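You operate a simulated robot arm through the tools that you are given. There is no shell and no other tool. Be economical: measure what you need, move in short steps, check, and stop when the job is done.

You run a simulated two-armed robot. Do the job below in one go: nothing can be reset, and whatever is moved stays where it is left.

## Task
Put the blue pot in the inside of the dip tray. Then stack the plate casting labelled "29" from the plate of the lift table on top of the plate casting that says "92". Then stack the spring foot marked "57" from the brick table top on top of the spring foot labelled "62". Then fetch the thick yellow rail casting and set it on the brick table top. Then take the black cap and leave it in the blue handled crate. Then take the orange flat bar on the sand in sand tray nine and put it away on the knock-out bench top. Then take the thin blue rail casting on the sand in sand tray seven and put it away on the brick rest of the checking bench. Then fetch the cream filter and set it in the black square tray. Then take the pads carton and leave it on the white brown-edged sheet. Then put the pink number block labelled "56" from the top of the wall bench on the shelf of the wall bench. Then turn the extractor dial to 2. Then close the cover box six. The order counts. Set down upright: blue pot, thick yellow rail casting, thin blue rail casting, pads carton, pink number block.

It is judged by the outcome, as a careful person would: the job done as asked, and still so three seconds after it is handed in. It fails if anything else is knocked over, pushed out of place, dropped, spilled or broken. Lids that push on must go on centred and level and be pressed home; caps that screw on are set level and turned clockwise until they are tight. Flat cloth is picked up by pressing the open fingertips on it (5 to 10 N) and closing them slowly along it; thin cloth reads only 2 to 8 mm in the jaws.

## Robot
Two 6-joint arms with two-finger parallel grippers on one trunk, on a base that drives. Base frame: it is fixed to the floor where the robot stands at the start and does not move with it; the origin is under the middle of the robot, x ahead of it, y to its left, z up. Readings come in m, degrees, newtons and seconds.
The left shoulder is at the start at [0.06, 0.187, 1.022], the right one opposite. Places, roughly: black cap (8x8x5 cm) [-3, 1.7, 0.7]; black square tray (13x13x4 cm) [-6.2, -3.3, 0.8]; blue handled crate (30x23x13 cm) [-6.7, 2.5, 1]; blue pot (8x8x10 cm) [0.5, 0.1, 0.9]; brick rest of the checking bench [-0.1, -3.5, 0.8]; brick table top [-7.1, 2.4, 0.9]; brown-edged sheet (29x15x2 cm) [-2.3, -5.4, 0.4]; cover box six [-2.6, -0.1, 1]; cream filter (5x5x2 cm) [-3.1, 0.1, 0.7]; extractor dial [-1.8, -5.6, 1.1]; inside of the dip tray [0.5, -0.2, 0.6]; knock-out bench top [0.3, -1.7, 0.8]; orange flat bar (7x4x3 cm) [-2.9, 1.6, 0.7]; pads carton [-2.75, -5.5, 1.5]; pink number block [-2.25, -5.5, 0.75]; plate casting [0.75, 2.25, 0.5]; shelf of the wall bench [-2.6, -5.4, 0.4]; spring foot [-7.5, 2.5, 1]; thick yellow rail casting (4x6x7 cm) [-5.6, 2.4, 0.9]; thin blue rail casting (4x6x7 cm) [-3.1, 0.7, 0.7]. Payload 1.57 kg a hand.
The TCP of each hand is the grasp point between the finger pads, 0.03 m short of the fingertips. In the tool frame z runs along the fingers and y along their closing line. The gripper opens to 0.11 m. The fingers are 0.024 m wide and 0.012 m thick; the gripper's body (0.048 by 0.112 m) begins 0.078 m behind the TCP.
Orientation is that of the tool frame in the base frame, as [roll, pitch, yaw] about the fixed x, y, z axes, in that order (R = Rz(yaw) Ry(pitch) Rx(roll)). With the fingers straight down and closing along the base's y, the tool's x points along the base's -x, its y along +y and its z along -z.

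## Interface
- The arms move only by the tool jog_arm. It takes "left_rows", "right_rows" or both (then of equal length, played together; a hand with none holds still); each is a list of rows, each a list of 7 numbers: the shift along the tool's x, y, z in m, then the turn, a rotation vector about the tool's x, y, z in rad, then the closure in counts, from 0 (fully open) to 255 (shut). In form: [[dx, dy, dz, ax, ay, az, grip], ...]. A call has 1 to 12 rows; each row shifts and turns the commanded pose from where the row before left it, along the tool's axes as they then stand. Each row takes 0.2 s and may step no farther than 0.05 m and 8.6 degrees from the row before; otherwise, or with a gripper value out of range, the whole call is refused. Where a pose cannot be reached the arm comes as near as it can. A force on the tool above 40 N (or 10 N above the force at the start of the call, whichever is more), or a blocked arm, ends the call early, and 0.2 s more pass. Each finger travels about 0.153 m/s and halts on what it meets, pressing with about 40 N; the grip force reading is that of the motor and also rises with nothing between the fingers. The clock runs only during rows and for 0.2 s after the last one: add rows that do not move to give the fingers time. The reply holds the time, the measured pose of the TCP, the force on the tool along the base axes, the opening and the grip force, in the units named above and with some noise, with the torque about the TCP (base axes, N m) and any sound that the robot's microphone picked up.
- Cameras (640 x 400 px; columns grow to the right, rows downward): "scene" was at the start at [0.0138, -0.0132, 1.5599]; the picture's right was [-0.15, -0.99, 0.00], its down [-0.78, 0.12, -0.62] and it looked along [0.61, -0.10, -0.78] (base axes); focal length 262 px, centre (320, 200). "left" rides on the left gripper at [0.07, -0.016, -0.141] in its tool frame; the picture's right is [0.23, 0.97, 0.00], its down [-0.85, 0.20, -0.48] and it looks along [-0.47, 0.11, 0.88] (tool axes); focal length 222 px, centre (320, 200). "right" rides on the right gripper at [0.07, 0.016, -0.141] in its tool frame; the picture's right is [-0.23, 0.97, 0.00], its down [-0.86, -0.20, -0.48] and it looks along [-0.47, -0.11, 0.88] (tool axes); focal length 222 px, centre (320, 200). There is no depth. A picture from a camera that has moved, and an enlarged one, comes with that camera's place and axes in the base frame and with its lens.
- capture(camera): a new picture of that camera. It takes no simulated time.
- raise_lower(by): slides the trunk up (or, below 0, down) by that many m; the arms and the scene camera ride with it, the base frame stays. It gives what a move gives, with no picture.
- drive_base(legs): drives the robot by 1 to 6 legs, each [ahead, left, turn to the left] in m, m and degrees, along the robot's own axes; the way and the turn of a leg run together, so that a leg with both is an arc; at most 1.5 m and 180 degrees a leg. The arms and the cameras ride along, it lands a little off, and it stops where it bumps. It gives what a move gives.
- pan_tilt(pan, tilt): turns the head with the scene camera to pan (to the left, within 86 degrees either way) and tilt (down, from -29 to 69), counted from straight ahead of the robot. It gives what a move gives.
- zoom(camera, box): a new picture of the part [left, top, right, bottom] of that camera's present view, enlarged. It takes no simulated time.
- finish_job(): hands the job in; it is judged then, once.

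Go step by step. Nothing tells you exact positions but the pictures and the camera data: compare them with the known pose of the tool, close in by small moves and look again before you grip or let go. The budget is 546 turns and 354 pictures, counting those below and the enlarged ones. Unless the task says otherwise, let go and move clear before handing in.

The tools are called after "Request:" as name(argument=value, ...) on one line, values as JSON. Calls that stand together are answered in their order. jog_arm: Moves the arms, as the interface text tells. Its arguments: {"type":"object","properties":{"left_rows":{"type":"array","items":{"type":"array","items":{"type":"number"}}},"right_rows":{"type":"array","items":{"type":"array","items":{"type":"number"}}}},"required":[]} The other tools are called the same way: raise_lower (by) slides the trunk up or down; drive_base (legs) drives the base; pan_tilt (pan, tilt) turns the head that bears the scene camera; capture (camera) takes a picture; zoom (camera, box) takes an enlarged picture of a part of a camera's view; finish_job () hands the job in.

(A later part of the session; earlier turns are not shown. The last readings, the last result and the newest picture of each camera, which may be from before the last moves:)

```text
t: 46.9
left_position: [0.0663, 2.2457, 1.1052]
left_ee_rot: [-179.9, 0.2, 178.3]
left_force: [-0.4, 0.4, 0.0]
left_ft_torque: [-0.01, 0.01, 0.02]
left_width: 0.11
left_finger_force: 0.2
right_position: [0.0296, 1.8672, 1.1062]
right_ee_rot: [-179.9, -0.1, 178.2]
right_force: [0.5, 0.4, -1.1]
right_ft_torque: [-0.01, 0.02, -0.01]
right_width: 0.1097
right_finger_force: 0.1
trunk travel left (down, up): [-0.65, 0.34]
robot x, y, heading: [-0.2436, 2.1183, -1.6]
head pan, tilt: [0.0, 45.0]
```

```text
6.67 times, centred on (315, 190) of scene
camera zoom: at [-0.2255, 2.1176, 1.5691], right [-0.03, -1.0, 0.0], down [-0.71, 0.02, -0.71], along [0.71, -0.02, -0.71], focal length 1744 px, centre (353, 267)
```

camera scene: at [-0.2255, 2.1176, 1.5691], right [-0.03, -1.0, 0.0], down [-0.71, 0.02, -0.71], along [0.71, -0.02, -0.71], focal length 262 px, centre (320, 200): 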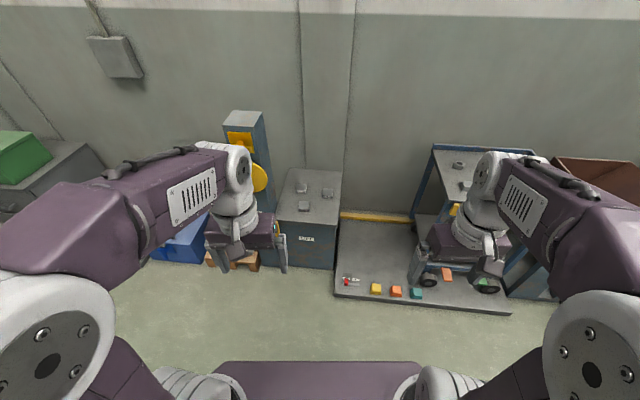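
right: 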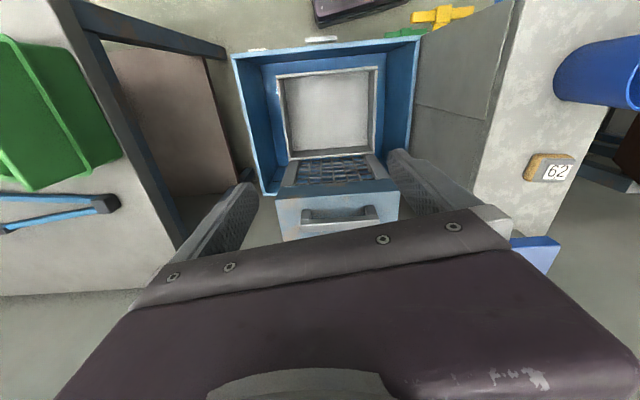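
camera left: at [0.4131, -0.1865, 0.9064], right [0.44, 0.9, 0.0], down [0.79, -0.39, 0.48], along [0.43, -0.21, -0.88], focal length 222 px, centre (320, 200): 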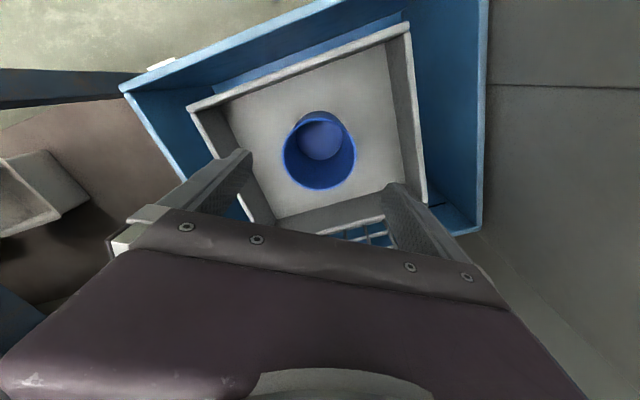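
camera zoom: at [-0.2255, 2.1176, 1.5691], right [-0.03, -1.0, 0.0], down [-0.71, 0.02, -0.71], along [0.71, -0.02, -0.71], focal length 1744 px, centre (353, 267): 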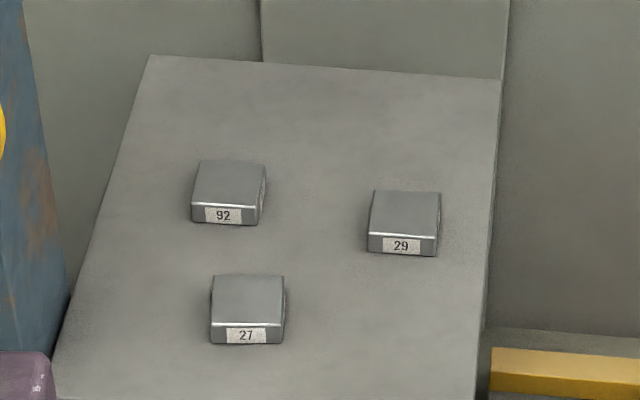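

Request:
jog_arm(left_rows=[[0.05, 0, 0, 0, 0, 0, 0], [0.05, 0, 0, 0, 0, 0, 0], [0, 0, -0.05, 0, 0, 0, 0], [0, 0, -0.05, 0, 0, 0, 0]])

Request:
drive_base(legs=[[0, 0.2, 1.7], [0.35, 0, 0]])

Request:
pan_tilt(pan=-10, tilt=55)

Request:
capture(camera="scene")

```text
t: 47.9
left_position: [0.0062, 2.238, 1.1965]
left_ee_rot: [-180.0, 0.2, 178.2]
left_force: [-0.3, 0.5, 0.3]
left_ft_torque: [-0.01, -0.02, -0.02]
left_width: 0.1101
left_finger_force: 0.0
left hand out of reach, approached as far as the arm can: row 2, 3
right_position: [0.0268, 1.8676, 1.1072]
right_ee_rot: [-179.9, 0.0, 178.3]
right_force: [0.2, -0.6, -0.2]
right_ft_torque: [-0.01, -0.02, -0.01]
right_width: 0.1099
right_finger_force: 0.1
trunk travel left (down, up): [-0.65, 0.34]
robot x, y, heading: [-0.2449, 2.1215, -1.7]
head pan, tilt: [0.0, 45.0]
```

```text
t: 51.4
left_position: [0.3595, 2.4443, 1.1967]
left_ee_rot: [180.0, 0.1, 179.7]
left_force: [0.2, -0.2, 1.0]
left_ft_torque: [0.0, -0.02, -0.03]
left_width: 0.1101
left_finger_force: 0.0
right_position: [0.3904, 2.0735, 1.1058]
right_ee_rot: [-179.9, 0.0, 179.8]
right_force: [0.2, -0.1, 0.1]
right_ft_torque: [0.01, -0.01, 0.01]
right_width: 0.1101
right_finger_force: 0.1
trunk travel left (down, up): [-0.65, 0.34]
robot x, y, heading: [0.1098, 2.317, -0.0]
head pan, tilt: [0.0, 45.0]
```

```text
t: 52.1
left_position: [0.3614, 2.4451, 1.1964]
left_ee_rot: [-180.0, 0.1, 179.7]
left_force: [-0.5, 0.4, 0.3]
left_ft_torque: [-0.02, 0.02, -0.01]
left_width: 0.11
left_finger_force: 0.0
right_position: [0.391, 2.0744, 1.1063]
right_ee_rot: [-179.9, 0.0, 179.7]
right_force: [0.0, -0.2, -0.8]
right_ft_torque: [-0.01, 0.02, 0.01]
right_width: 0.11
right_finger_force: 0.0
trunk travel left (down, up): [-0.65, 0.34]
robot x, y, heading: [0.1085, 2.314, 0.0]
head pan, tilt: [-10.0, 55.0]
```

```text
320 pictures are left
camera scene: at [0.1205, 2.3049, 1.5557], right [-0.18, -0.98, 0.0], down [-0.81, 0.14, -0.57], along [0.56, -0.1, -0.82], focal length 262 px, centre (320, 200)
```

scene: 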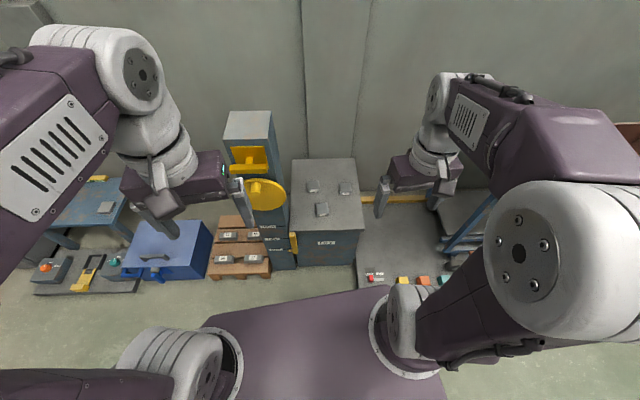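

Request:
drive_base(legs=[[0.17, 0, 0]])

Request:
raise_lower(by=-0.3)

Request:
capture(camera="right")

Request:
capture(camera="scene")

```text
t: 53.6
left_position: [0.5322, 2.4433, 1.1959]
left_ee_rot: [-180.0, 0.1, 179.7]
left_force: [0.8, -0.5, -0.7]
left_ft_torque: [0.0, 0.0, -0.02]
left_width: 0.1102
left_finger_force: 0.0
right_position: [0.5611, 2.0722, 1.1052]
right_ee_rot: [-179.9, 0.0, 179.8]
right_force: [0.5, 0.1, -0.9]
right_ft_torque: [0.03, 0.03, -0.01]
right_width: 0.1101
right_finger_force: 0.1
trunk travel left (down, up): [-0.65, 0.34]
robot x, y, heading: [0.285, 2.3146, -0.3]
head pan, tilt: [-10.0, 55.0]
```

```text
t: 56.6
left_position: [0.532, 2.4443, 0.8971]
left_ee_rot: [-180.0, 0.2, 179.6]
left_force: [0.2, 0.0, -0.4]
left_ft_torque: [0.0, -0.01, 0.05]
left_width: 0.11
left_finger_force: 0.0
right_position: [0.5606, 2.0737, 0.8064]
right_ee_rot: [-179.8, 0.0, 179.9]
right_force: [0.5, -0.2, -0.3]
right_ft_torque: [-0.03, 0.01, 0.0]
right_width: 0.1101
right_finger_force: 0.0
trunk travel left (down, up): [-0.35, 0.64]
robot x, y, heading: [0.2793, 2.3167, -0.2]
head pan, tilt: [-10.0, 55.0]
```

```text
319 pictures are left
camera right: at [0.4935, 2.0891, 0.9474], right [0.23, 0.97, 0.0], down [0.85, -0.2, 0.48], along [0.47, -0.11, -0.88], focal length 222 px, centre (320, 200)
```

right: 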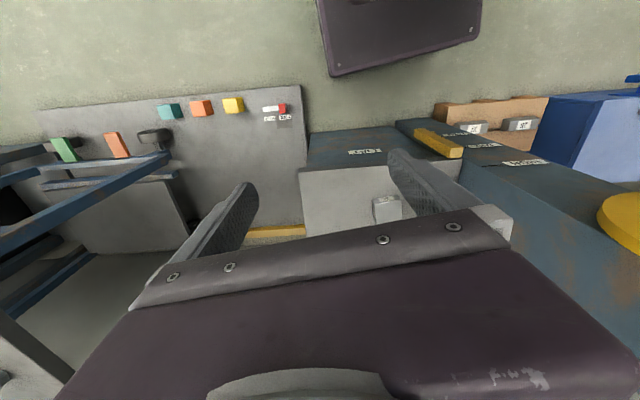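

```text
318 pictures are left
camera scene: at [0.2916, 2.3043, 1.2557], right [-0.18, -0.98, 0.0], down [-0.81, 0.14, -0.57], along [0.56, -0.1, -0.82], focal length 262 px, centre (320, 200)
```

scene: 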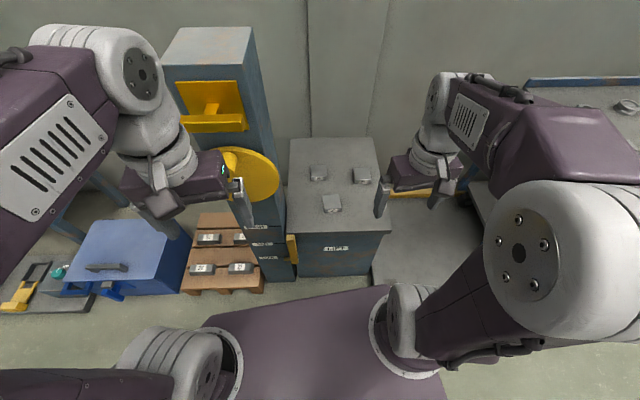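

Request:
jog_arm(right_rows=[[-0.05, 0, 0, 0, 0, 0, 0], [-0.05, 0, 0, 0, 0, 0, 0], [-0.05, 0, 0, 0, 0, 0, 0], [-0.05, 0, 0, 0, 0, 0, 0], [-0.05, -0.01, 0, 0, 0, 0, 0], [-0.03, 0, 0, 0, 0, 0, 0]])

Request:
capture(camera="right")

```text
refused: row 5 steps farther than a row can; nothing moved
```

```text
317 pictures are left
camera right: at [0.4935, 2.0891, 0.9474], right [0.23, 0.97, 0.0], down [0.85, -0.2, 0.48], along [0.47, -0.11, -0.88], focal length 222 px, centre (320, 200)
```

right: 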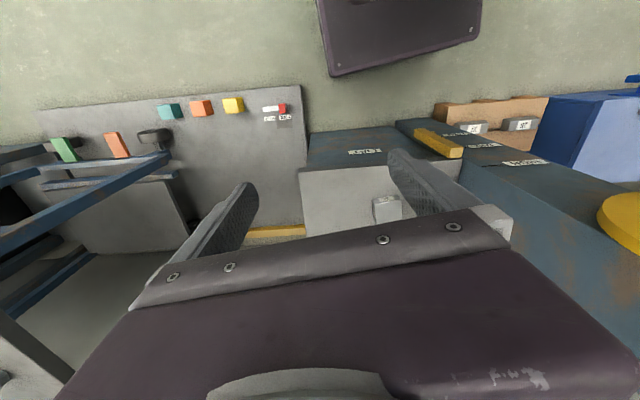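

Request:
jog_arm(right_rows=[[-0.05, 0, 0, 0, 0, 0, 0], [-0.05, 0, 0, 0, 0, 0, 0], [-0.05, 0, 0, 0, 0, 0, 0], [-0.05, 0, 0, 0, 0, 0, 0], [-0.04, -0.01, 0, 0, 0, 0, 0], [-0.03, 0, 0, 0, 0, 0, 0]])

Request:
capture(camera="right")

```text
t: 58.0
left_position: [0.5322, 2.4431, 0.8973]
left_ee_rot: [-180.0, 0.1, 179.7]
left_force: [-0.3, 0.2, 0.6]
left_ft_torque: [0.0, -0.01, 0.02]
left_width: 0.1099
left_finger_force: 0.1
right_position: [0.8209, 2.0628, 0.8056]
right_ee_rot: [-179.9, 0.0, 179.8]
right_force: [0.1, -0.6, 0.6]
right_ft_torque: [0.02, 0.01, 0.03]
right_width: 0.11
right_finger_force: 0.1
right hand out of reach, approached as far as the arm can: row 6
trunk travel left (down, up): [-0.35, 0.64]
robot x, y, heading: [0.2788, 2.3189, 0.0]
head pan, tilt: [-10.0, 55.0]
```

```text
316 pictures are left
camera right: at [0.7527, 2.079, 0.9462], right [0.23, 0.97, 0.0], down [0.86, -0.2, 0.48], along [0.46, -0.11, -0.88], focal length 222 px, centre (320, 200)
```

right: 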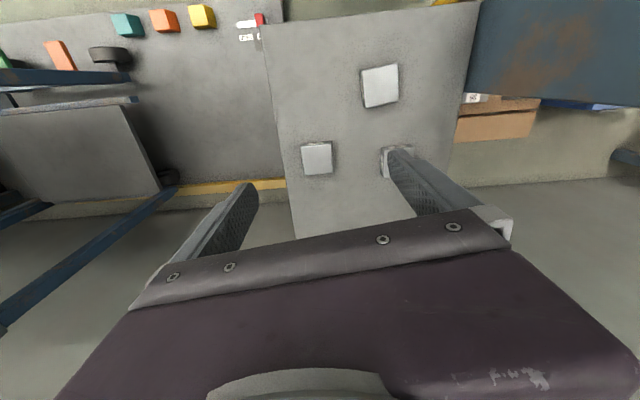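

Request:
drive_base(legs=[[0.03, 0, 0]])

Request:
raise_lower(by=-0.15)

Request:
capture(camera="right")

Request:
capture(camera="scene")

```text
t: 58.8
left_position: [0.5642, 2.4435, 0.8959]
left_ee_rot: [179.9, 0.1, 179.8]
left_force: [0.3, -0.2, -0.4]
left_ft_torque: [0.0, 0.06, 0.0]
left_width: 0.1102
left_finger_force: 0.0
right_position: [0.8512, 2.0625, 0.8043]
right_ee_rot: [-179.9, 0.0, 179.8]
right_force: [0.3, -1.1, -0.8]
right_ft_torque: [-0.02, 0.07, 0.01]
right_width: 0.1098
right_finger_force: 0.0
trunk travel left (down, up): [-0.35, 0.64]
robot x, y, heading: [0.3126, 2.3162, 0.0]
head pan, tilt: [-10.0, 55.0]
```

```text
t: 60.5
left_position: [0.5618, 2.4439, 0.7475]
left_ee_rot: [-180.0, 0.1, 179.8]
left_force: [0.5, 0.7, 0.2]
left_ft_torque: [0.01, 0.0, 0.01]
left_width: 0.1101
left_finger_force: 0.1
right_position: [0.8509, 2.0617, 0.6549]
right_ee_rot: [-179.9, 0.0, 179.8]
right_force: [0.3, 0.4, -0.9]
right_ft_torque: [0.0, -0.04, -0.01]
right_width: 0.1102
right_finger_force: 0.0
trunk travel left (down, up): [-0.2, 0.79]
robot x, y, heading: [0.3101, 2.315, -0.5]
head pan, tilt: [-10.0, 55.0]
```

```text
315 pictures are left
camera right: at [0.7828, 2.0789, 0.7965], right [0.23, 0.97, 0.0], down [0.85, -0.2, 0.48], along [0.47, -0.11, -0.88], focal length 222 px, centre (320, 200)
```

right: 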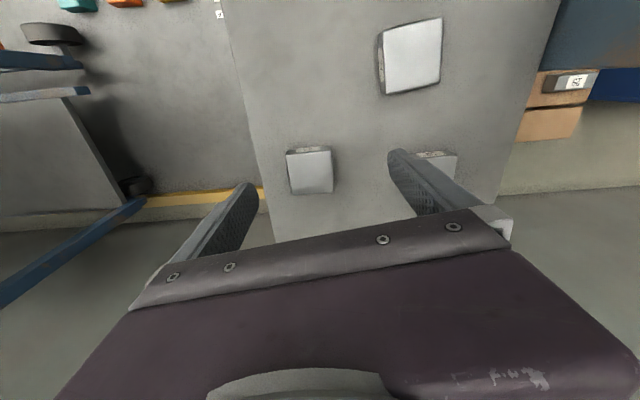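

```text
314 pictures are left
camera scene: at [0.3217, 2.3043, 1.1057], right [-0.18, -0.98, 0.0], down [-0.81, 0.14, -0.57], along [0.56, -0.1, -0.82], focal length 262 px, centre (320, 200)
```

scene: 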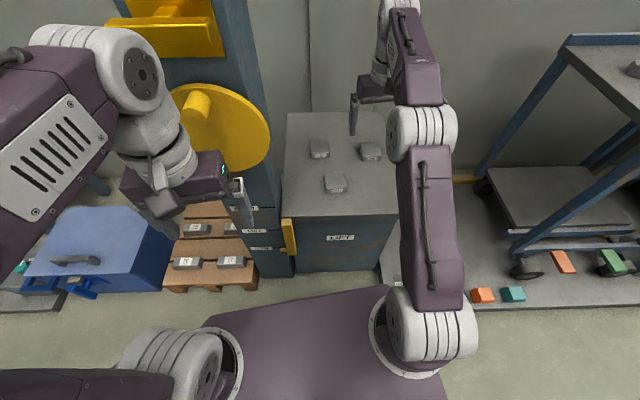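

Request:
jog_arm(right_rows=[[-0.017, -0.012, 0.02, 0, 0, 0, 0], [0, 0, 0.01, 0, 0, 0, 0], [0, 0, 0, 0, 0, 0, 0]])

Request:
capture(camera="right")

```text
t: 61.3
left_position: [0.5635, 2.4444, 0.7466]
left_ee_rot: [179.9, 0.1, 179.7]
left_force: [0.4, -0.2, 0.9]
left_ft_torque: [-0.01, 0.0, 0.04]
left_width: 0.1101
left_finger_force: 0.1
right_position: [0.8648, 2.0511, 0.6252]
right_ee_rot: [179.9, -0.2, 179.9]
right_force: [0.2, -0.1, -0.1]
right_ft_torque: [0.0, 0.01, 0.02]
right_width: 0.11
right_finger_force: 0.0
right hand out of reach, approached as far as the arm can: row 1
trunk travel left (down, up): [-0.2, 0.79]
robot x, y, heading: [0.3115, 2.3157, -0.1]
head pan, tilt: [-10.0, 55.0]
```

```text
313 pictures are left
camera right: at [0.797, 2.0668, 0.7657], right [0.23, 0.97, 0.0], down [0.86, -0.2, 0.48], along [0.46, -0.11, -0.88], focal length 222 px, centre (320, 200)
```

right: 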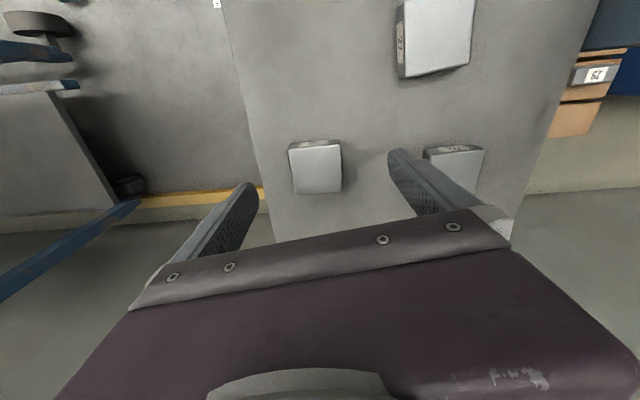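

Request:
raise_lower(by=0.12)

Request:
jog_arm(right_rows=[[0, -0.004, 0.04, 0, 0, 0, 0], [0, 0, 0.04, 0, 0, 0, 0], [0, 0, 0.04, 0, 0, 0, 0], [0, 0, 0.02, 0, 0, 0, 0], [0, 0, 0, 0, 0, 0, 0]])

Request:
capture(camera="right")

```text
t: 62.8
left_position: [0.5629, 2.4435, 0.8663]
left_ee_rot: [-179.9, 0.1, 179.8]
left_force: [0.6, 0.0, -0.3]
left_ft_torque: [-0.05, -0.04, 0.03]
left_width: 0.11
left_finger_force: 0.0
right_position: [0.866, 2.0505, 0.7444]
right_ee_rot: [-179.9, -0.3, 179.8]
right_force: [0.5, 0.3, -0.5]
right_ft_torque: [0.0, 0.02, -0.01]
right_width: 0.1101
right_finger_force: 0.0
trunk travel left (down, up): [-0.32, 0.67]
robot x, y, heading: [0.3097, 2.3173, -0.4]
head pan, tilt: [-10.0, 55.0]
```

```text
t: 64.0
left_position: [0.5627, 2.443, 0.8665]
left_ee_rot: [-180.0, 0.1, 179.9]
left_force: [0.7, 0.2, 0.0]
left_ft_torque: [0.02, 0.0, 0.03]
left_width: 0.11
left_finger_force: 0.0
right_position: [0.8914, 2.0437, 0.6426]
right_ee_rot: [179.9, -0.2, 179.8]
right_force: [0.0, 0.2, -0.2]
right_ft_torque: [0.02, 0.0, 0.01]
right_width: 0.1098
right_finger_force: 0.1
right hand out of reach, approached as far as the arm can: row 1, 2, 3, 4
trunk travel left (down, up): [-0.32, 0.67]
robot x, y, heading: [0.311, 2.3171, -0.0]
head pan, tilt: [-10.0, 55.0]
```

```text
312 pictures are left
camera right: at [0.8245, 2.0586, 0.7848], right [0.23, 0.97, 0.0], down [0.86, -0.2, 0.47], along [0.46, -0.11, -0.88], focal length 222 px, centre (320, 200)
```

right: 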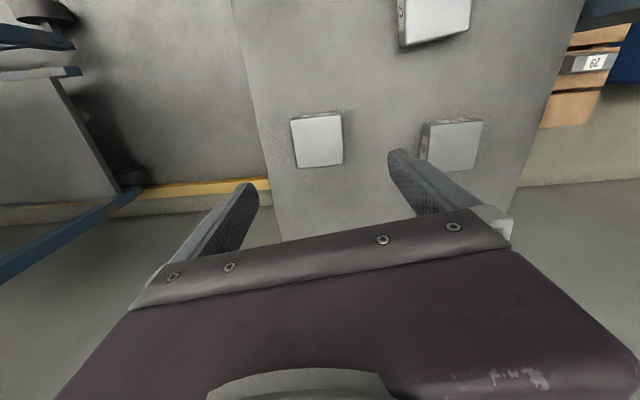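

Request:
jog_arm(right_rows=[[0.024, 0.002, 0.01, 0, 0, 0, 0], [0, 0, 0, 0, 0, 0, 0]])

Request:
capture(camera="right")

```text
t: 64.6
left_position: [0.5622, 2.4445, 0.8663]
left_ee_rot: [-180.0, 0.1, 179.8]
left_force: [-0.5, -0.3, -0.5]
left_ft_torque: [0.0, 0.01, -0.03]
left_width: 0.1099
left_finger_force: 0.1
right_position: [0.8926, 2.0423, 0.6416]
right_ee_rot: [179.9, -0.3, 179.9]
right_force: [-0.1, 0.4, -0.1]
right_ft_torque: [0.0, 0.04, -0.02]
right_width: 0.1102
right_finger_force: 0.1
right hand out of reach, approached as far as the arm can: row 1
trunk travel left (down, up): [-0.32, 0.67]
robot x, y, heading: [0.3097, 2.3151, 0.0]
head pan, tilt: [-10.0, 55.0]
```

```text
311 pictures are left
camera right: at [0.8247, 2.0578, 0.7829], right [0.23, 0.97, 0.0], down [0.86, -0.2, 0.47], along [0.46, -0.11, -0.88], focal length 222 px, centre (320, 200)
```

right: 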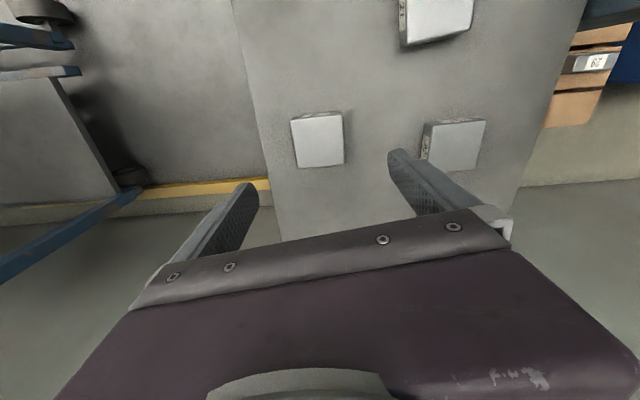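

Request:
jog_arm(right_rows=[[0.05, 0, 0, 0, 0, 0, 0], [0.0, 0, -0.05, 0, 0, 0, 0], [0, 0, -0.05, 0, 0, 0, 0]])

Request:
capture(camera="scene")

```text
t: 65.4
left_position: [0.5609, 2.4441, 0.8678]
left_ee_rot: [-179.9, 0.3, 179.8]
left_force: [-0.3, 0.0, -1.2]
left_ft_torque: [-0.02, 0.02, -0.01]
left_width: 0.11
left_finger_force: 0.0
right_position: [0.8679, 2.0463, 0.735]
right_ee_rot: [-179.9, -0.1, 179.8]
right_force: [-0.8, -0.8, 0.2]
right_ft_torque: [-0.01, -0.01, 0.0]
right_width: 0.1101
right_finger_force: 0.0
right hand out of reach, approached as far as the arm can: row 1, 2, 3
trunk travel left (down, up): [-0.32, 0.67]
robot x, y, heading: [0.314, 2.3164, -0.1]
head pan, tilt: [-10.0, 55.0]
```

```text
310 pictures are left
camera scene: at [0.3208, 2.3046, 1.2256], right [-0.18, -0.98, 0.0], down [-0.81, 0.14, -0.57], along [0.57, -0.1, -0.82], focal length 262 px, centre (320, 200)
```

scene: 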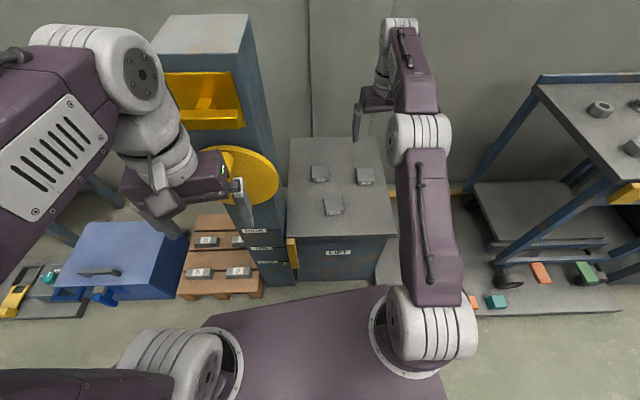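

Request:
jog_arm(right_rows=[[0.05, 0, 0, 0, 0, 0, 0], [0.05, 0, 0, 0, 0, 0, 0], [0.05, 0, 0, 0, 0, 0, 0]])

```text
t: 66.2
left_position: [0.5621, 2.4434, 0.8671]
left_ee_rot: [179.9, 0.2, 179.8]
left_force: [-0.9, 0.4, -0.2]
left_ft_torque: [-0.03, 0.0, 0.0]
left_width: 0.1102
left_finger_force: 0.1
right_position: [0.7164, 2.0463, 0.7345]
right_ee_rot: [-179.9, 0.1, 179.8]
right_force: [0.0, 0.0, -1.0]
right_ft_torque: [-0.01, -0.01, 0.03]
right_width: 0.11
right_finger_force: 0.0
trunk travel left (down, up): [-0.32, 0.67]
robot x, y, heading: [0.3112, 2.3157, -0.2]
head pan, tilt: [-10.0, 55.0]
```

Request:
jog_arm(right_rows=[[0, 0, 0.05, 0, 0, 0, 0], [0, 0, 0.045, 0, 0, 0, 0], [-0.05, 0, 0, 0, 0, 0, 0], [-0.05, 0, 0, 0, 0, 0, 0], [-0.049, 0, 0, 0, 0, 0, 0], [0, 0, 0, 0, 0, 0, 0]])

Request:
capture(camera="right")

```text
t: 67.6
left_position: [0.5622, 2.4443, 0.8657]
left_ee_rot: [180.0, 0.2, 179.7]
left_force: [-0.3, -0.4, -0.5]
left_ft_torque: [0.02, -0.02, 0.01]
left_width: 0.11
left_finger_force: 0.1
right_position: [0.8661, 2.0474, 0.6405]
right_ee_rot: [-180.0, -0.2, 179.8]
right_force: [0.4, 0.2, 0.8]
right_ft_torque: [0.01, -0.01, 0.01]
right_width: 0.1098
right_finger_force: 0.0
trunk travel left (down, up): [-0.32, 0.67]
robot x, y, heading: [0.3096, 2.3202, -0.0]
head pan, tilt: [-10.0, 55.0]
```

```text
309 pictures are left
camera right: at [0.7989, 2.0638, 0.7817], right [0.23, 0.97, 0.0], down [0.86, -0.2, 0.48], along [0.46, -0.11, -0.88], focal length 222 px, centre (320, 200)
```

right: 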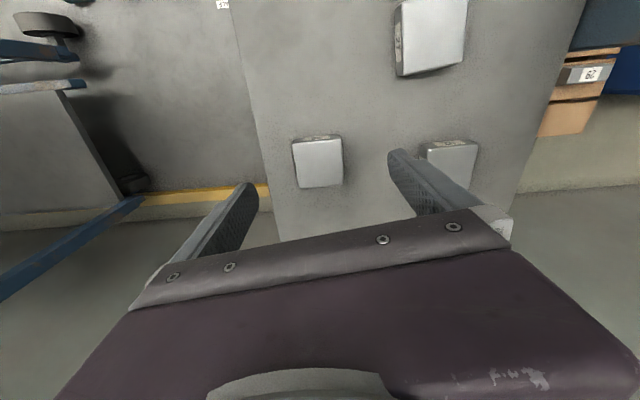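

Request:
jog_arm(right_rows=[[-0.001, -0.002, 0.03, 0, 0, 0, 0], [0, 0, 0.01, 0, 0, 0, 0], [0, 0, 0, 0, 0, 0, 0]])

Request:
capture(camera="right")

```text
t: 68.4
left_position: [0.563, 2.4447, 0.8669]
left_ee_rot: [180.0, 0.1, 179.8]
left_force: [-0.3, 0.1, -0.2]
left_ft_torque: [0.0, -0.03, -0.01]
left_width: 0.1101
left_finger_force: 0.0
right_position: [0.8698, 2.0441, 0.602]
right_ee_rot: [180.0, -0.2, 179.8]
right_force: [-0.6, 0.5, 0.1]
right_ft_torque: [0.0, 0.02, -0.01]
right_width: 0.1099
right_finger_force: 0.1
trunk travel left (down, up): [-0.32, 0.67]
robot x, y, heading: [0.3074, 2.3202, -0.4]
head pan, tilt: [-10.0, 55.0]
```

```text
308 pictures are left
camera right: at [0.8013, 2.0603, 0.7423], right [0.23, 0.97, 0.0], down [0.86, -0.2, 0.48], along [0.46, -0.11, -0.88], focal length 222 px, centre (320, 200)
```

right: 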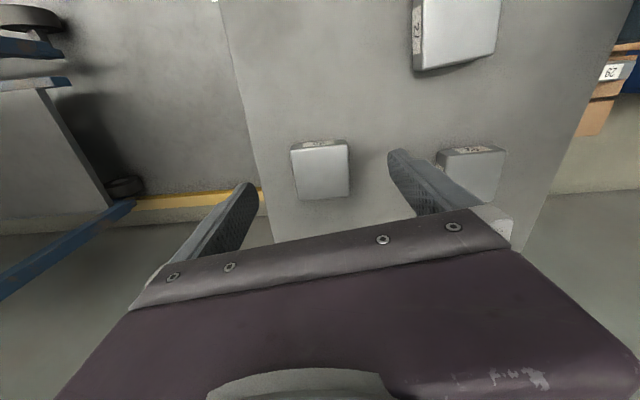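

Request:
jog_arm(right_rows=[[0, 0, 0.005, 0, 0, 0, 0], [0, 0, 0.005, 0, 0, 0, 0], [0, 0, 0, 0, 0, 0, 0]])

Request:
jog_arm(right_rows=[[0, 0, 0.004, 0, 0, 0, 0], [0, 0, 0.004, 0, 0, 0, 0], [0, 0, 0, 0, 0, 0, 0]])

Request:
capture(camera="right")

Request:
capture(camera="scene")

```text
t: 69.2
left_position: [0.5625, 2.4452, 0.8669]
left_ee_rot: [180.0, 0.2, 179.8]
left_force: [0.2, -0.2, -0.5]
left_ft_torque: [0.02, 0.0, 0.0]
left_width: 0.11
left_finger_force: 0.1
right_position: [0.8681, 2.0434, 0.5907]
right_ee_rot: [179.9, -0.3, 179.8]
right_force: [-0.2, -0.1, 0.1]
right_ft_torque: [0.01, -0.02, -0.01]
right_width: 0.11
right_finger_force: 0.0
trunk travel left (down, up): [-0.32, 0.67]
robot x, y, heading: [0.3135, 2.3176, -0.2]
head pan, tilt: [-10.0, 55.0]
```

```text
t: 70.0
left_position: [0.5626, 2.4441, 0.8649]
left_ee_rot: [-180.0, 0.1, 179.8]
left_force: [1.2, 0.4, -0.4]
left_ft_torque: [0.04, 0.0, -0.02]
left_width: 0.1104
left_finger_force: 0.1
right_position: [0.8683, 2.0443, 0.583]
right_ee_rot: [-180.0, -0.1, 179.7]
right_force: [-0.1, -0.3, 0.4]
right_ft_torque: [0.04, 0.0, 0.02]
right_width: 0.1097
right_finger_force: 0.1
trunk travel left (down, up): [-0.32, 0.67]
robot x, y, heading: [0.3106, 2.3179, -0.2]
head pan, tilt: [-10.0, 55.0]
```

```text
307 pictures are left
camera right: at [0.8007, 2.0599, 0.7234], right [0.23, 0.97, 0.0], down [0.86, -0.2, 0.48], along [0.46, -0.11, -0.88], focal length 222 px, centre (320, 200)
```

right: 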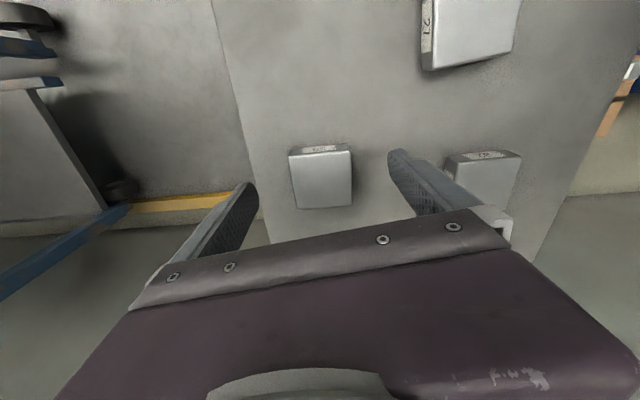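

```text
306 pictures are left
camera scene: at [0.3218, 2.3042, 1.2257], right [-0.18, -0.98, 0.0], down [-0.81, 0.14, -0.57], along [0.56, -0.1, -0.82], focal length 262 px, centre (320, 200)
```

scene: 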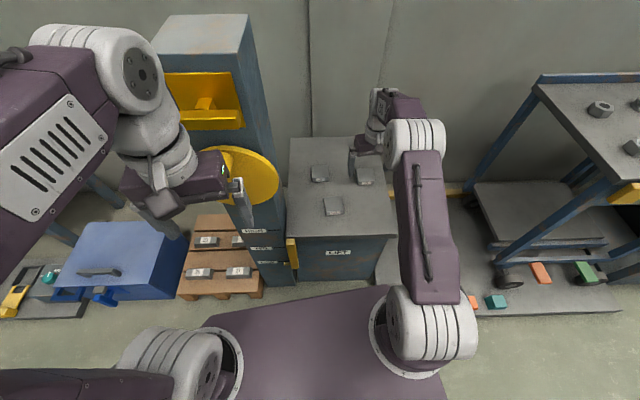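

Request:
jog_arm(right_rows=[[0, 0, 0.004, 0, 0, 0, 0], [0, 0, 0.003, 0, 0, 0, 0], [0, 0, 0, 0, 0, 0, 0]])

Request:
jog_arm(right_rows=[[0, 0, 0.003, 0, 0, 0, 0], [0, 0, 0.002, 0, 0, 0, 0], [0, 0, 0, 0, 0, 0, 0]])

Request:
capture(camera="right")

```text
t: 70.8
left_position: [0.5622, 2.4436, 0.8661]
left_ee_rot: [180.0, 0.1, 179.8]
left_force: [0.2, -0.2, 0.5]
left_ft_torque: [0.02, 0.0, 0.05]
left_width: 0.1102
left_finger_force: 0.1
right_position: [0.8676, 2.0432, 0.5745]
right_ee_rot: [180.0, -0.3, 179.8]
right_force: [-0.5, -0.4, -0.3]
right_ft_torque: [-0.01, -0.01, -0.02]
right_width: 0.1102
right_finger_force: 0.1
trunk travel left (down, up): [-0.32, 0.67]
robot x, y, heading: [0.3109, 2.3215, -0.1]
head pan, tilt: [-10.0, 55.0]
```

```text
t: 71.6
left_position: [0.563, 2.444, 0.8664]
left_ee_rot: [-180.0, 0.2, 179.8]
left_force: [-0.5, 0.7, -0.1]
left_ft_torque: [-0.02, 0.0, -0.02]
left_width: 0.1103
left_finger_force: 0.1
right_position: [0.8687, 2.0432, 0.5702]
right_ee_rot: [-180.0, -0.2, 179.8]
right_force: [0.5, 0.4, -0.9]
right_ft_torque: [0.01, 0.01, 0.03]
right_width: 0.1103
right_finger_force: 0.0
trunk travel left (down, up): [-0.32, 0.67]
robot x, y, heading: [0.3103, 2.3205, -0.1]
head pan, tilt: [-10.0, 55.0]
```

```text
305 pictures are left
camera right: at [0.8002, 2.0594, 0.7114], right [0.23, 0.97, 0.0], down [0.86, -0.2, 0.48], along [0.46, -0.11, -0.88], focal length 222 px, centre (320, 200)
```

right: 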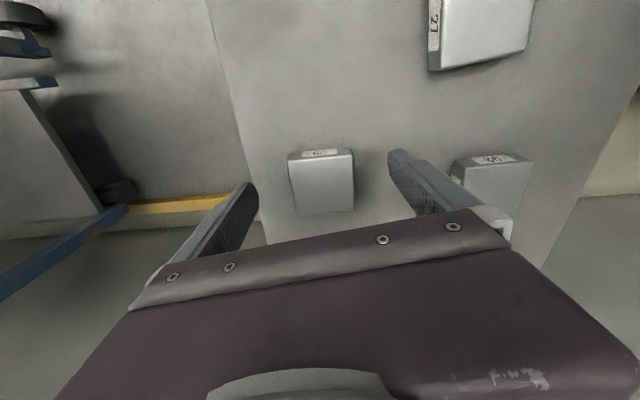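

Request:
jog_arm(right_rows=[[0, 0, 0.003, 0, 0, 0, 0], [0, 0, 0, 0, 0, 0, 60], [0, 0, 0, 0, 0, 0, 120], [0, 0, 0, 0, 0, 0, 170], [0, 0, 0, 0, 0, 0, 190], [0, 0, 0, 0, 0, 0, 190]])

Request:
capture(camera="right")

```text
t: 73.0
left_position: [0.5629, 2.4438, 0.8659]
left_ee_rot: [-180.0, 0.1, 179.8]
left_force: [0.6, 0.5, -0.1]
left_ft_torque: [0.01, 0.0, 0.01]
left_width: 0.11
left_finger_force: 0.0
right_position: [0.8695, 2.0434, 0.5669]
right_ee_rot: [179.9, -0.1, 179.8]
right_force: [-0.2, 0.0, -0.1]
right_ft_torque: [0.05, -0.04, 0.02]
right_width: 0.0281
right_finger_force: 0.1
trunk travel left (down, up): [-0.32, 0.67]
robot x, y, heading: [0.3116, 2.3186, -0.1]
head pan, tilt: [-10.0, 55.0]
```

```text
304 pictures are left
camera right: at [0.8004, 2.0596, 0.7086], right [0.23, 0.97, 0.0], down [0.86, -0.2, 0.48], along [0.46, -0.11, -0.88], focal length 222 px, centre (320, 200)
```

right: 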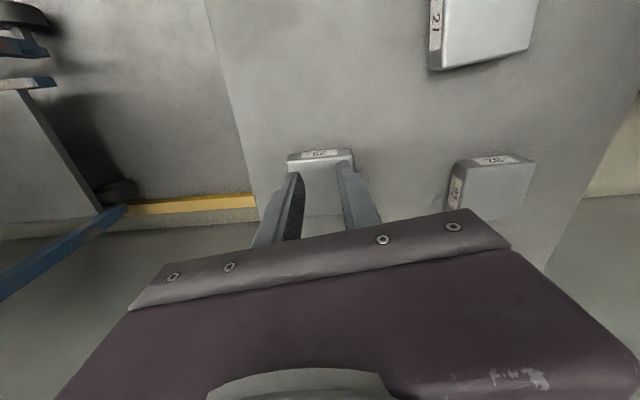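

Request:
jog_arm(right_rows=[[0, 0, 0, 0, 0, 0, 60], [0, 0, 0, 0, 0, 0, 0], [0, 0, 0, 0, 0, 0, 0], [-0.012, -0.003, 0, 0, 0, 0, 0], [0, 0, 0.012, 0, 0, 0, 0], [0, 0, 0.008, 0, 0, 0, 0], [0, 0, 0, 0, 0, 0, 0]])

Request:
capture(camera="right")

```text
t: 74.6
left_position: [0.5631, 2.4435, 0.8672]
left_ee_rot: [180.0, 0.1, 179.9]
left_force: [1.5, 0.0, 1.4]
left_ft_torque: [0.0, 0.0, 0.01]
left_width: 0.1101
left_finger_force: 0.1
right_position: [0.8806, 2.0403, 0.5473]
right_ee_rot: [-180.0, -0.1, 179.8]
right_force: [0.1, -0.4, -0.1]
right_ft_torque: [0.04, 0.03, 0.04]
right_width: 0.11
right_finger_force: 0.0
trunk travel left (down, up): [-0.32, 0.67]
robot x, y, heading: [0.3114, 2.3197, -0.4]
head pan, tilt: [-10.0, 55.0]
```

```text
303 pictures are left
camera right: at [0.8123, 2.0569, 0.6885], right [0.23, 0.97, 0.0], down [0.86, -0.2, 0.48], along [0.46, -0.11, -0.88], focal length 222 px, centre (320, 200)
```

right: 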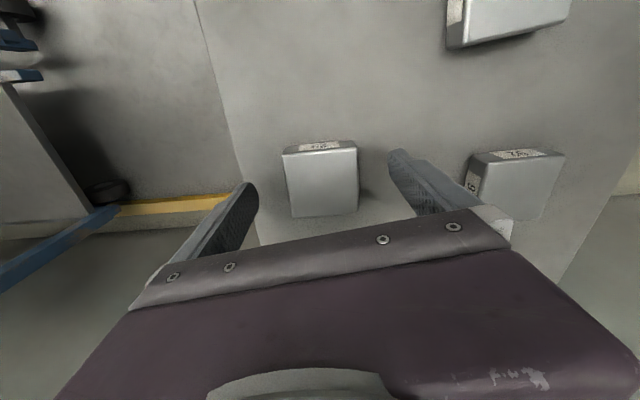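

Request:
jog_arm(right_rows=[[-0.003, 0, 0.005, 0, 0, 0, 0], [0, 0, 0.004, 0, 0, 0, 0], [0, 0, 0, 0, 0, 0, 0]])

Request:
jog_arm(right_rows=[[0, 0, 0.004, 0, 0, 0, 0], [0, 0, 0, 0, 0, 0, 0]])

Request:
capture(camera="right")

```text
t: 75.4
left_position: [0.563, 2.4433, 0.8669]
left_ee_rot: [-179.9, 0.0, 179.8]
left_force: [0.3, 0.1, -0.3]
left_ft_torque: [-0.02, -0.02, 0.03]
left_width: 0.11
left_finger_force: 0.1
right_position: [0.8834, 2.0413, 0.5385]
right_ee_rot: [180.0, -0.2, 179.9]
right_force: [-0.4, -0.2, 0.9]
right_ft_torque: [0.01, 0.0, 0.03]
right_width: 0.1098
right_finger_force: 0.0
trunk travel left (down, up): [-0.32, 0.67]
robot x, y, heading: [0.3072, 2.3166, -0.2]
head pan, tilt: [-10.0, 55.0]
```

```text
t: 76.0
left_position: [0.5612, 2.4453, 0.8658]
left_ee_rot: [179.9, 0.1, 179.9]
left_force: [0.0, -0.6, 0.0]
left_ft_torque: [-0.02, 0.01, 0.03]
left_width: 0.1101
left_finger_force: 0.1
right_position: [0.8826, 2.0402, 0.5343]
right_ee_rot: [-180.0, -0.2, 179.9]
right_force: [0.5, -0.3, 0.5]
right_ft_torque: [0.0, -0.02, 0.0]
right_width: 0.11
right_finger_force: 0.1
trunk travel left (down, up): [-0.32, 0.67]
robot x, y, heading: [0.3147, 2.3169, -0.2]
head pan, tilt: [-10.0, 55.0]
```

```text
302 pictures are left
camera right: at [0.8147, 2.0568, 0.6757], right [0.23, 0.97, 0.0], down [0.86, -0.2, 0.48], along [0.46, -0.11, -0.88], focal length 222 px, centre (320, 200)
```

right: 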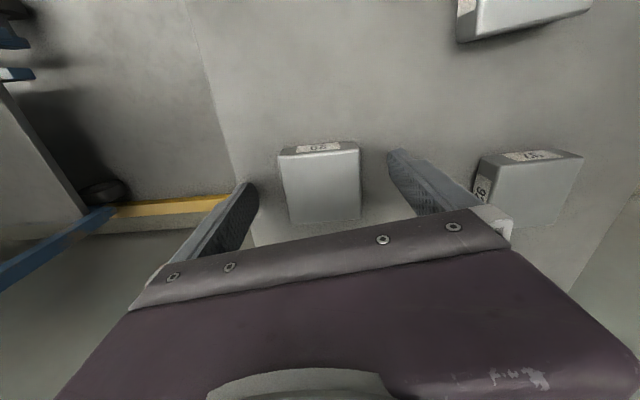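

Request:
jog_arm(right_rows=[[0, 0, 0, 0, 0, 0, 60], [0, 0, 0, 0, 0, 0, 100], [0, 0, 0, 0, 0, 0, 140], [0, 0, 0, 0, 0, 0, 150], [0, 0, 0, 0, 0, 0, 150]])

Request:
capture(camera="right")

```text
t: 77.2
left_position: [0.5632, 2.4437, 0.8654]
left_ee_rot: [179.9, 0.1, 179.7]
left_force: [0.6, 0.4, 0.1]
left_ft_torque: [-0.01, -0.04, -0.02]
left_width: 0.11
left_finger_force: 0.0
right_position: [0.8835, 2.0408, 0.5355]
right_ee_rot: [-180.0, -0.1, 179.8]
right_force: [-0.9, -0.8, -0.7]
right_ft_torque: [-0.08, -0.08, -0.01]
right_width: 0.06
right_finger_force: 40.2
trunk travel left (down, up): [-0.32, 0.67]
robot x, y, heading: [0.3124, 2.3195, -0.1]
head pan, tilt: [-10.0, 55.0]
```

```text
301 pictures are left
camera right: at [0.8147, 2.0567, 0.6759], right [0.23, 0.97, 0.0], down [0.86, -0.2, 0.48], along [0.46, -0.11, -0.88], focal length 222 px, centre (320, 200)
```

right: 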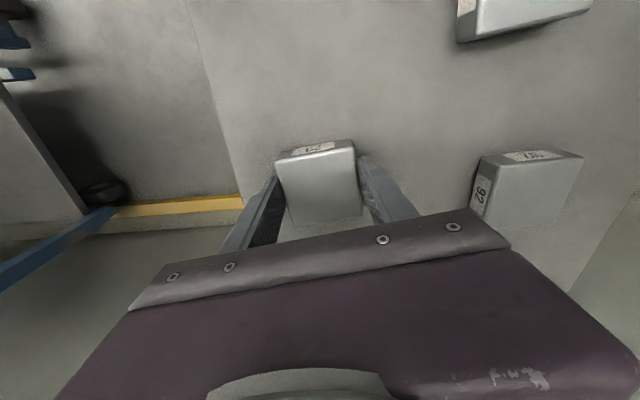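

Request:
raise_lower(by=0.1)

Request:
drive_base(legs=[[0.02, 0, 0]])

Request:
capture(camera="right")

```text
t: 78.6
left_position: [0.563, 2.4438, 0.9664]
left_ee_rot: [180.0, 0.1, 179.8]
left_force: [0.2, -0.3, -0.7]
left_ft_torque: [-0.01, 0.0, -0.02]
left_width: 0.1101
left_finger_force: 0.1
right_position: [0.8827, 2.0406, 0.6346]
right_ee_rot: [180.0, -0.2, 179.8]
right_force: [-0.6, 0.0, -1.9]
right_ft_torque: [-0.02, 0.01, 0.01]
right_width: 0.0599
right_finger_force: 40.7
trunk travel left (down, up): [-0.42, 0.57]
robot x, y, heading: [0.3099, 2.3198, -0.2]
head pan, tilt: [-10.0, 55.0]
```

```text
t: 79.4
left_position: [0.5837, 2.4445, 0.9655]
left_ee_rot: [180.0, -0.1, 179.7]
left_force: [0.1, -0.7, -0.2]
left_ft_torque: [0.01, 0.04, -0.01]
left_width: 0.1101
left_finger_force: 0.1
right_position: [0.9042, 2.0405, 0.6344]
right_ee_rot: [-180.0, -0.2, 179.7]
right_force: [-0.4, 0.2, -2.8]
right_ft_torque: [-0.02, 0.06, 0.01]
right_width: 0.0595
right_finger_force: 39.5
trunk travel left (down, up): [-0.42, 0.57]
robot x, y, heading: [0.3337, 2.3159, -0.3]
head pan, tilt: [-10.0, 55.0]
```

```text
300 pictures are left
camera right: at [0.8356, 2.0564, 0.7752], right [0.23, 0.97, 0.0], down [0.86, -0.2, 0.48], along [0.46, -0.11, -0.88], focal length 222 px, centre (320, 200)
```

right: 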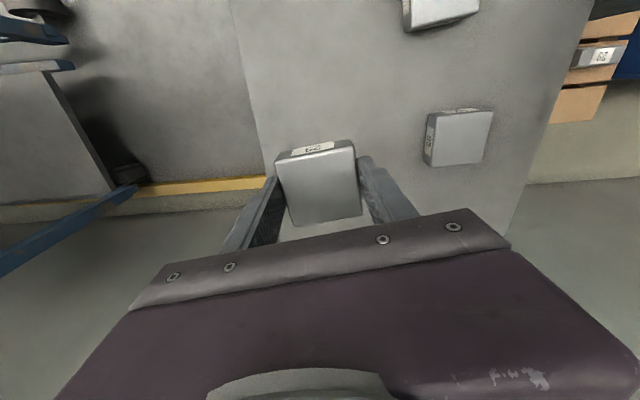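

Request:
jog_arm(right_rows=[[0, 0.045, 0, 0, 0, 0, 150], [0, 0.045, 0, 0, 0, 0, 150], [0, 0.045, 0, 0, 0, 0, 150], [-0.014, 0.02, 0, 0, 0, 0, 150], [0, 0, 0, 0, 0, 0, 150]])

Request:
capture(camera="right")

```text
t: 80.6
left_position: [0.583, 2.4435, 0.9681]
left_ee_rot: [-180.0, 0.2, 179.6]
left_force: [0.1, -0.2, -0.4]
left_ft_torque: [0.02, 0.01, -0.02]
left_width: 0.1099
left_finger_force: 0.1
right_position: [0.9186, 2.1962, 0.635]
right_ee_rot: [-180.0, -0.1, 179.7]
right_force: [0.4, -0.4, -1.9]
right_ft_torque: [0.02, 0.01, 0.0]
right_width: 0.0596
right_finger_force: 39.7
trunk travel left (down, up): [-0.42, 0.57]
robot x, y, heading: [0.3336, 2.3194, -0.2]
head pan, tilt: [-10.0, 55.0]
```

```text
299 pictures are left
camera right: at [0.8491, 2.2126, 0.7759], right [0.23, 0.97, 0.0], down [0.86, -0.2, 0.48], along [0.46, -0.11, -0.88], focal length 222 px, centre (320, 200)
```

right: 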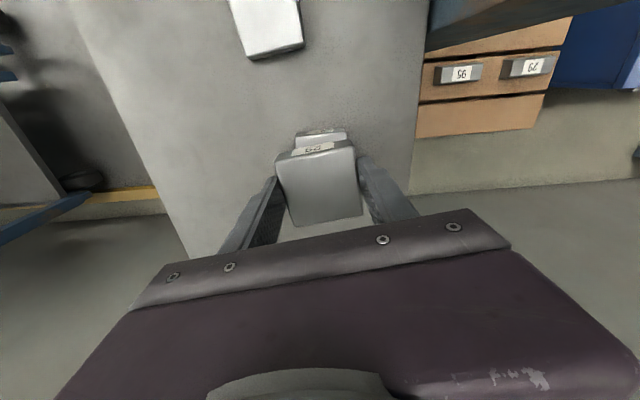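

Request:
jog_arm(right_rows=[[-0.011, 0.001, 0, 0, 0, 0.1, 150], [0, 0, 0.03, 0, 0, 0, 150], [0, 0, 0.02, 0, 0, 0, 150], [0, 0, 0, 0, 0, 0, 150]])

Request:
capture(camera="right")

Request:
capture(camera="scene")

```text
t: 81.6
left_position: [0.5829, 2.4436, 0.9665]
left_ee_rot: [-180.0, 0.1, 179.7]
left_force: [0.9, 0.8, 0.2]
left_ft_torque: [0.01, 0.03, -0.02]
left_width: 0.1102
left_finger_force: 0.0
right_position: [0.9251, 2.1942, 0.586]
right_ee_rot: [-179.9, -0.3, 174.0]
right_force: [1.2, 0.0, -3.3]
right_ft_torque: [0.02, 0.01, 0.0]
right_width: 0.0594
right_finger_force: 40.0
right hand out of reach, approached as far as the arm can: row 3
trunk travel left (down, up): [-0.42, 0.57]
robot x, y, heading: [0.327, 2.3211, -0.1]
head pan, tilt: [-10.0, 55.0]
```

```text
298 pictures are left
camera right: at [0.858, 2.2175, 0.7264], right [0.33, 0.94, 0.0], down [0.83, -0.29, 0.48], along [0.45, -0.16, -0.88], focal length 222 px, centre (320, 200)
```

right: 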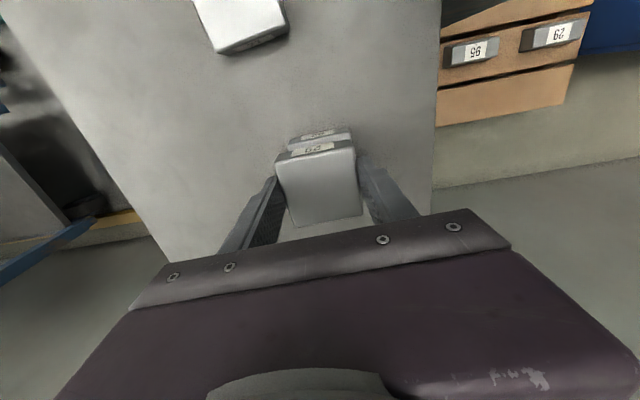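

```text
297 pictures are left
camera scene: at [0.3421, 2.3042, 1.3257], right [-0.18, -0.98, 0.0], down [-0.81, 0.15, -0.57], along [0.56, -0.1, -0.82], focal length 262 px, centre (320, 200)
```

scene: 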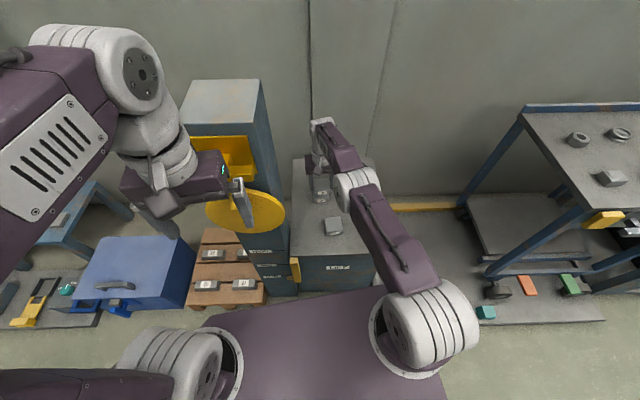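

Request:
drive_base(legs=[[0.02, 0, 0]])

Request:
capture(camera="right")

```text
t: 82.3
left_position: [0.6037, 2.4437, 0.9658]
left_ee_rot: [-180.0, 0.1, 179.7]
left_force: [0.1, -0.1, -0.8]
left_ft_torque: [0.01, 0.05, -0.01]
left_width: 0.1099
left_finger_force: 0.1
right_position: [0.9432, 2.1944, 0.5847]
right_ee_rot: [-179.9, -0.3, 174.0]
right_force: [0.1, -0.2, -2.5]
right_ft_torque: [-0.01, 0.03, 0.0]
right_width: 0.0597
right_finger_force: 41.0
trunk travel left (down, up): [-0.42, 0.57]
robot x, y, heading: [0.3513, 2.3201, -0.1]
head pan, tilt: [-10.0, 55.0]
```

```text
296 pictures are left
camera right: at [0.8784, 2.2174, 0.7261], right [0.33, 0.94, 0.0], down [0.83, -0.29, 0.48], along [0.45, -0.16, -0.88], focal length 222 px, centre (320, 200)
```

right: 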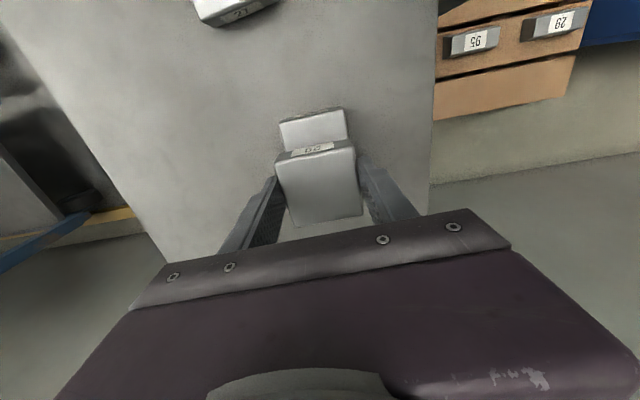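

Request:
jog_arm(right_rows=[[0.014, 0, 0.005, 0, 0, 0, 150], [0, 0, 0.007, 0, 0, 0, 150], [0, 0, 0, 0, 0, 0, 150]])

Request:
capture(camera="right")

```text
t: 83.2
left_position: [0.6029, 2.4432, 0.9659]
left_ee_rot: [-180.0, 0.2, 179.7]
left_force: [0.6, 0.0, -0.3]
left_ft_torque: [-0.02, -0.01, 0.02]
left_width: 0.1099
left_finger_force: 0.0
right_position: [0.9305, 2.1965, 0.5736]
right_ee_rot: [-179.7, -0.1, 174.0]
right_force: [0.1, 1.1, -1.7]
right_ft_torque: [0.03, 0.0, -0.02]
right_width: 0.0595
right_finger_force: 39.8
trunk travel left (down, up): [-0.42, 0.57]
robot x, y, heading: [0.3513, 2.3158, -0.2]
head pan, tilt: [-10.0, 55.0]
```

```text
295 pictures are left
camera right: at [0.8636, 2.2192, 0.7145], right [0.33, 0.94, 0.0], down [0.83, -0.29, 0.48], along [0.45, -0.16, -0.88], focal length 222 px, centre (320, 200)
```

right: 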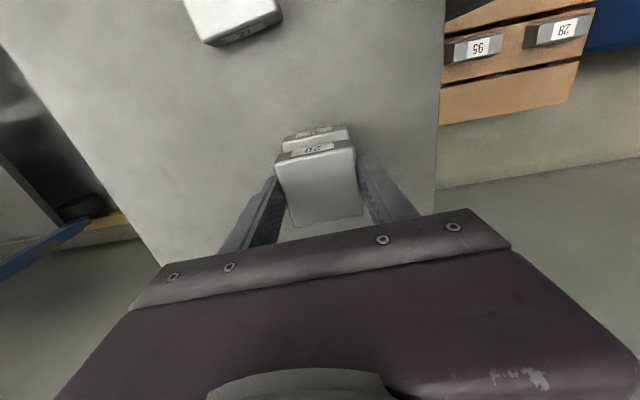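

Request:
zoom(camera="right", box=[250, 100, 390, 240])

```text
2.86 times, centred on (320, 170) of right
camera zoom: at [0.8636, 2.2192, 0.7145], right [0.33, 0.94, 0.0], down [0.83, -0.29, 0.48], along [0.45, -0.16, -0.88], focal length 635 px, centre (320, 286)
```

zoom: 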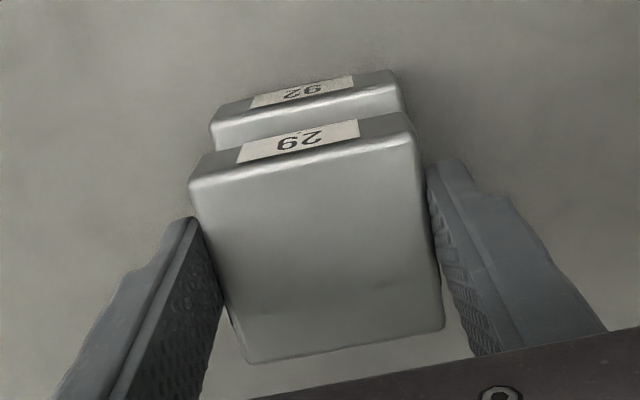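

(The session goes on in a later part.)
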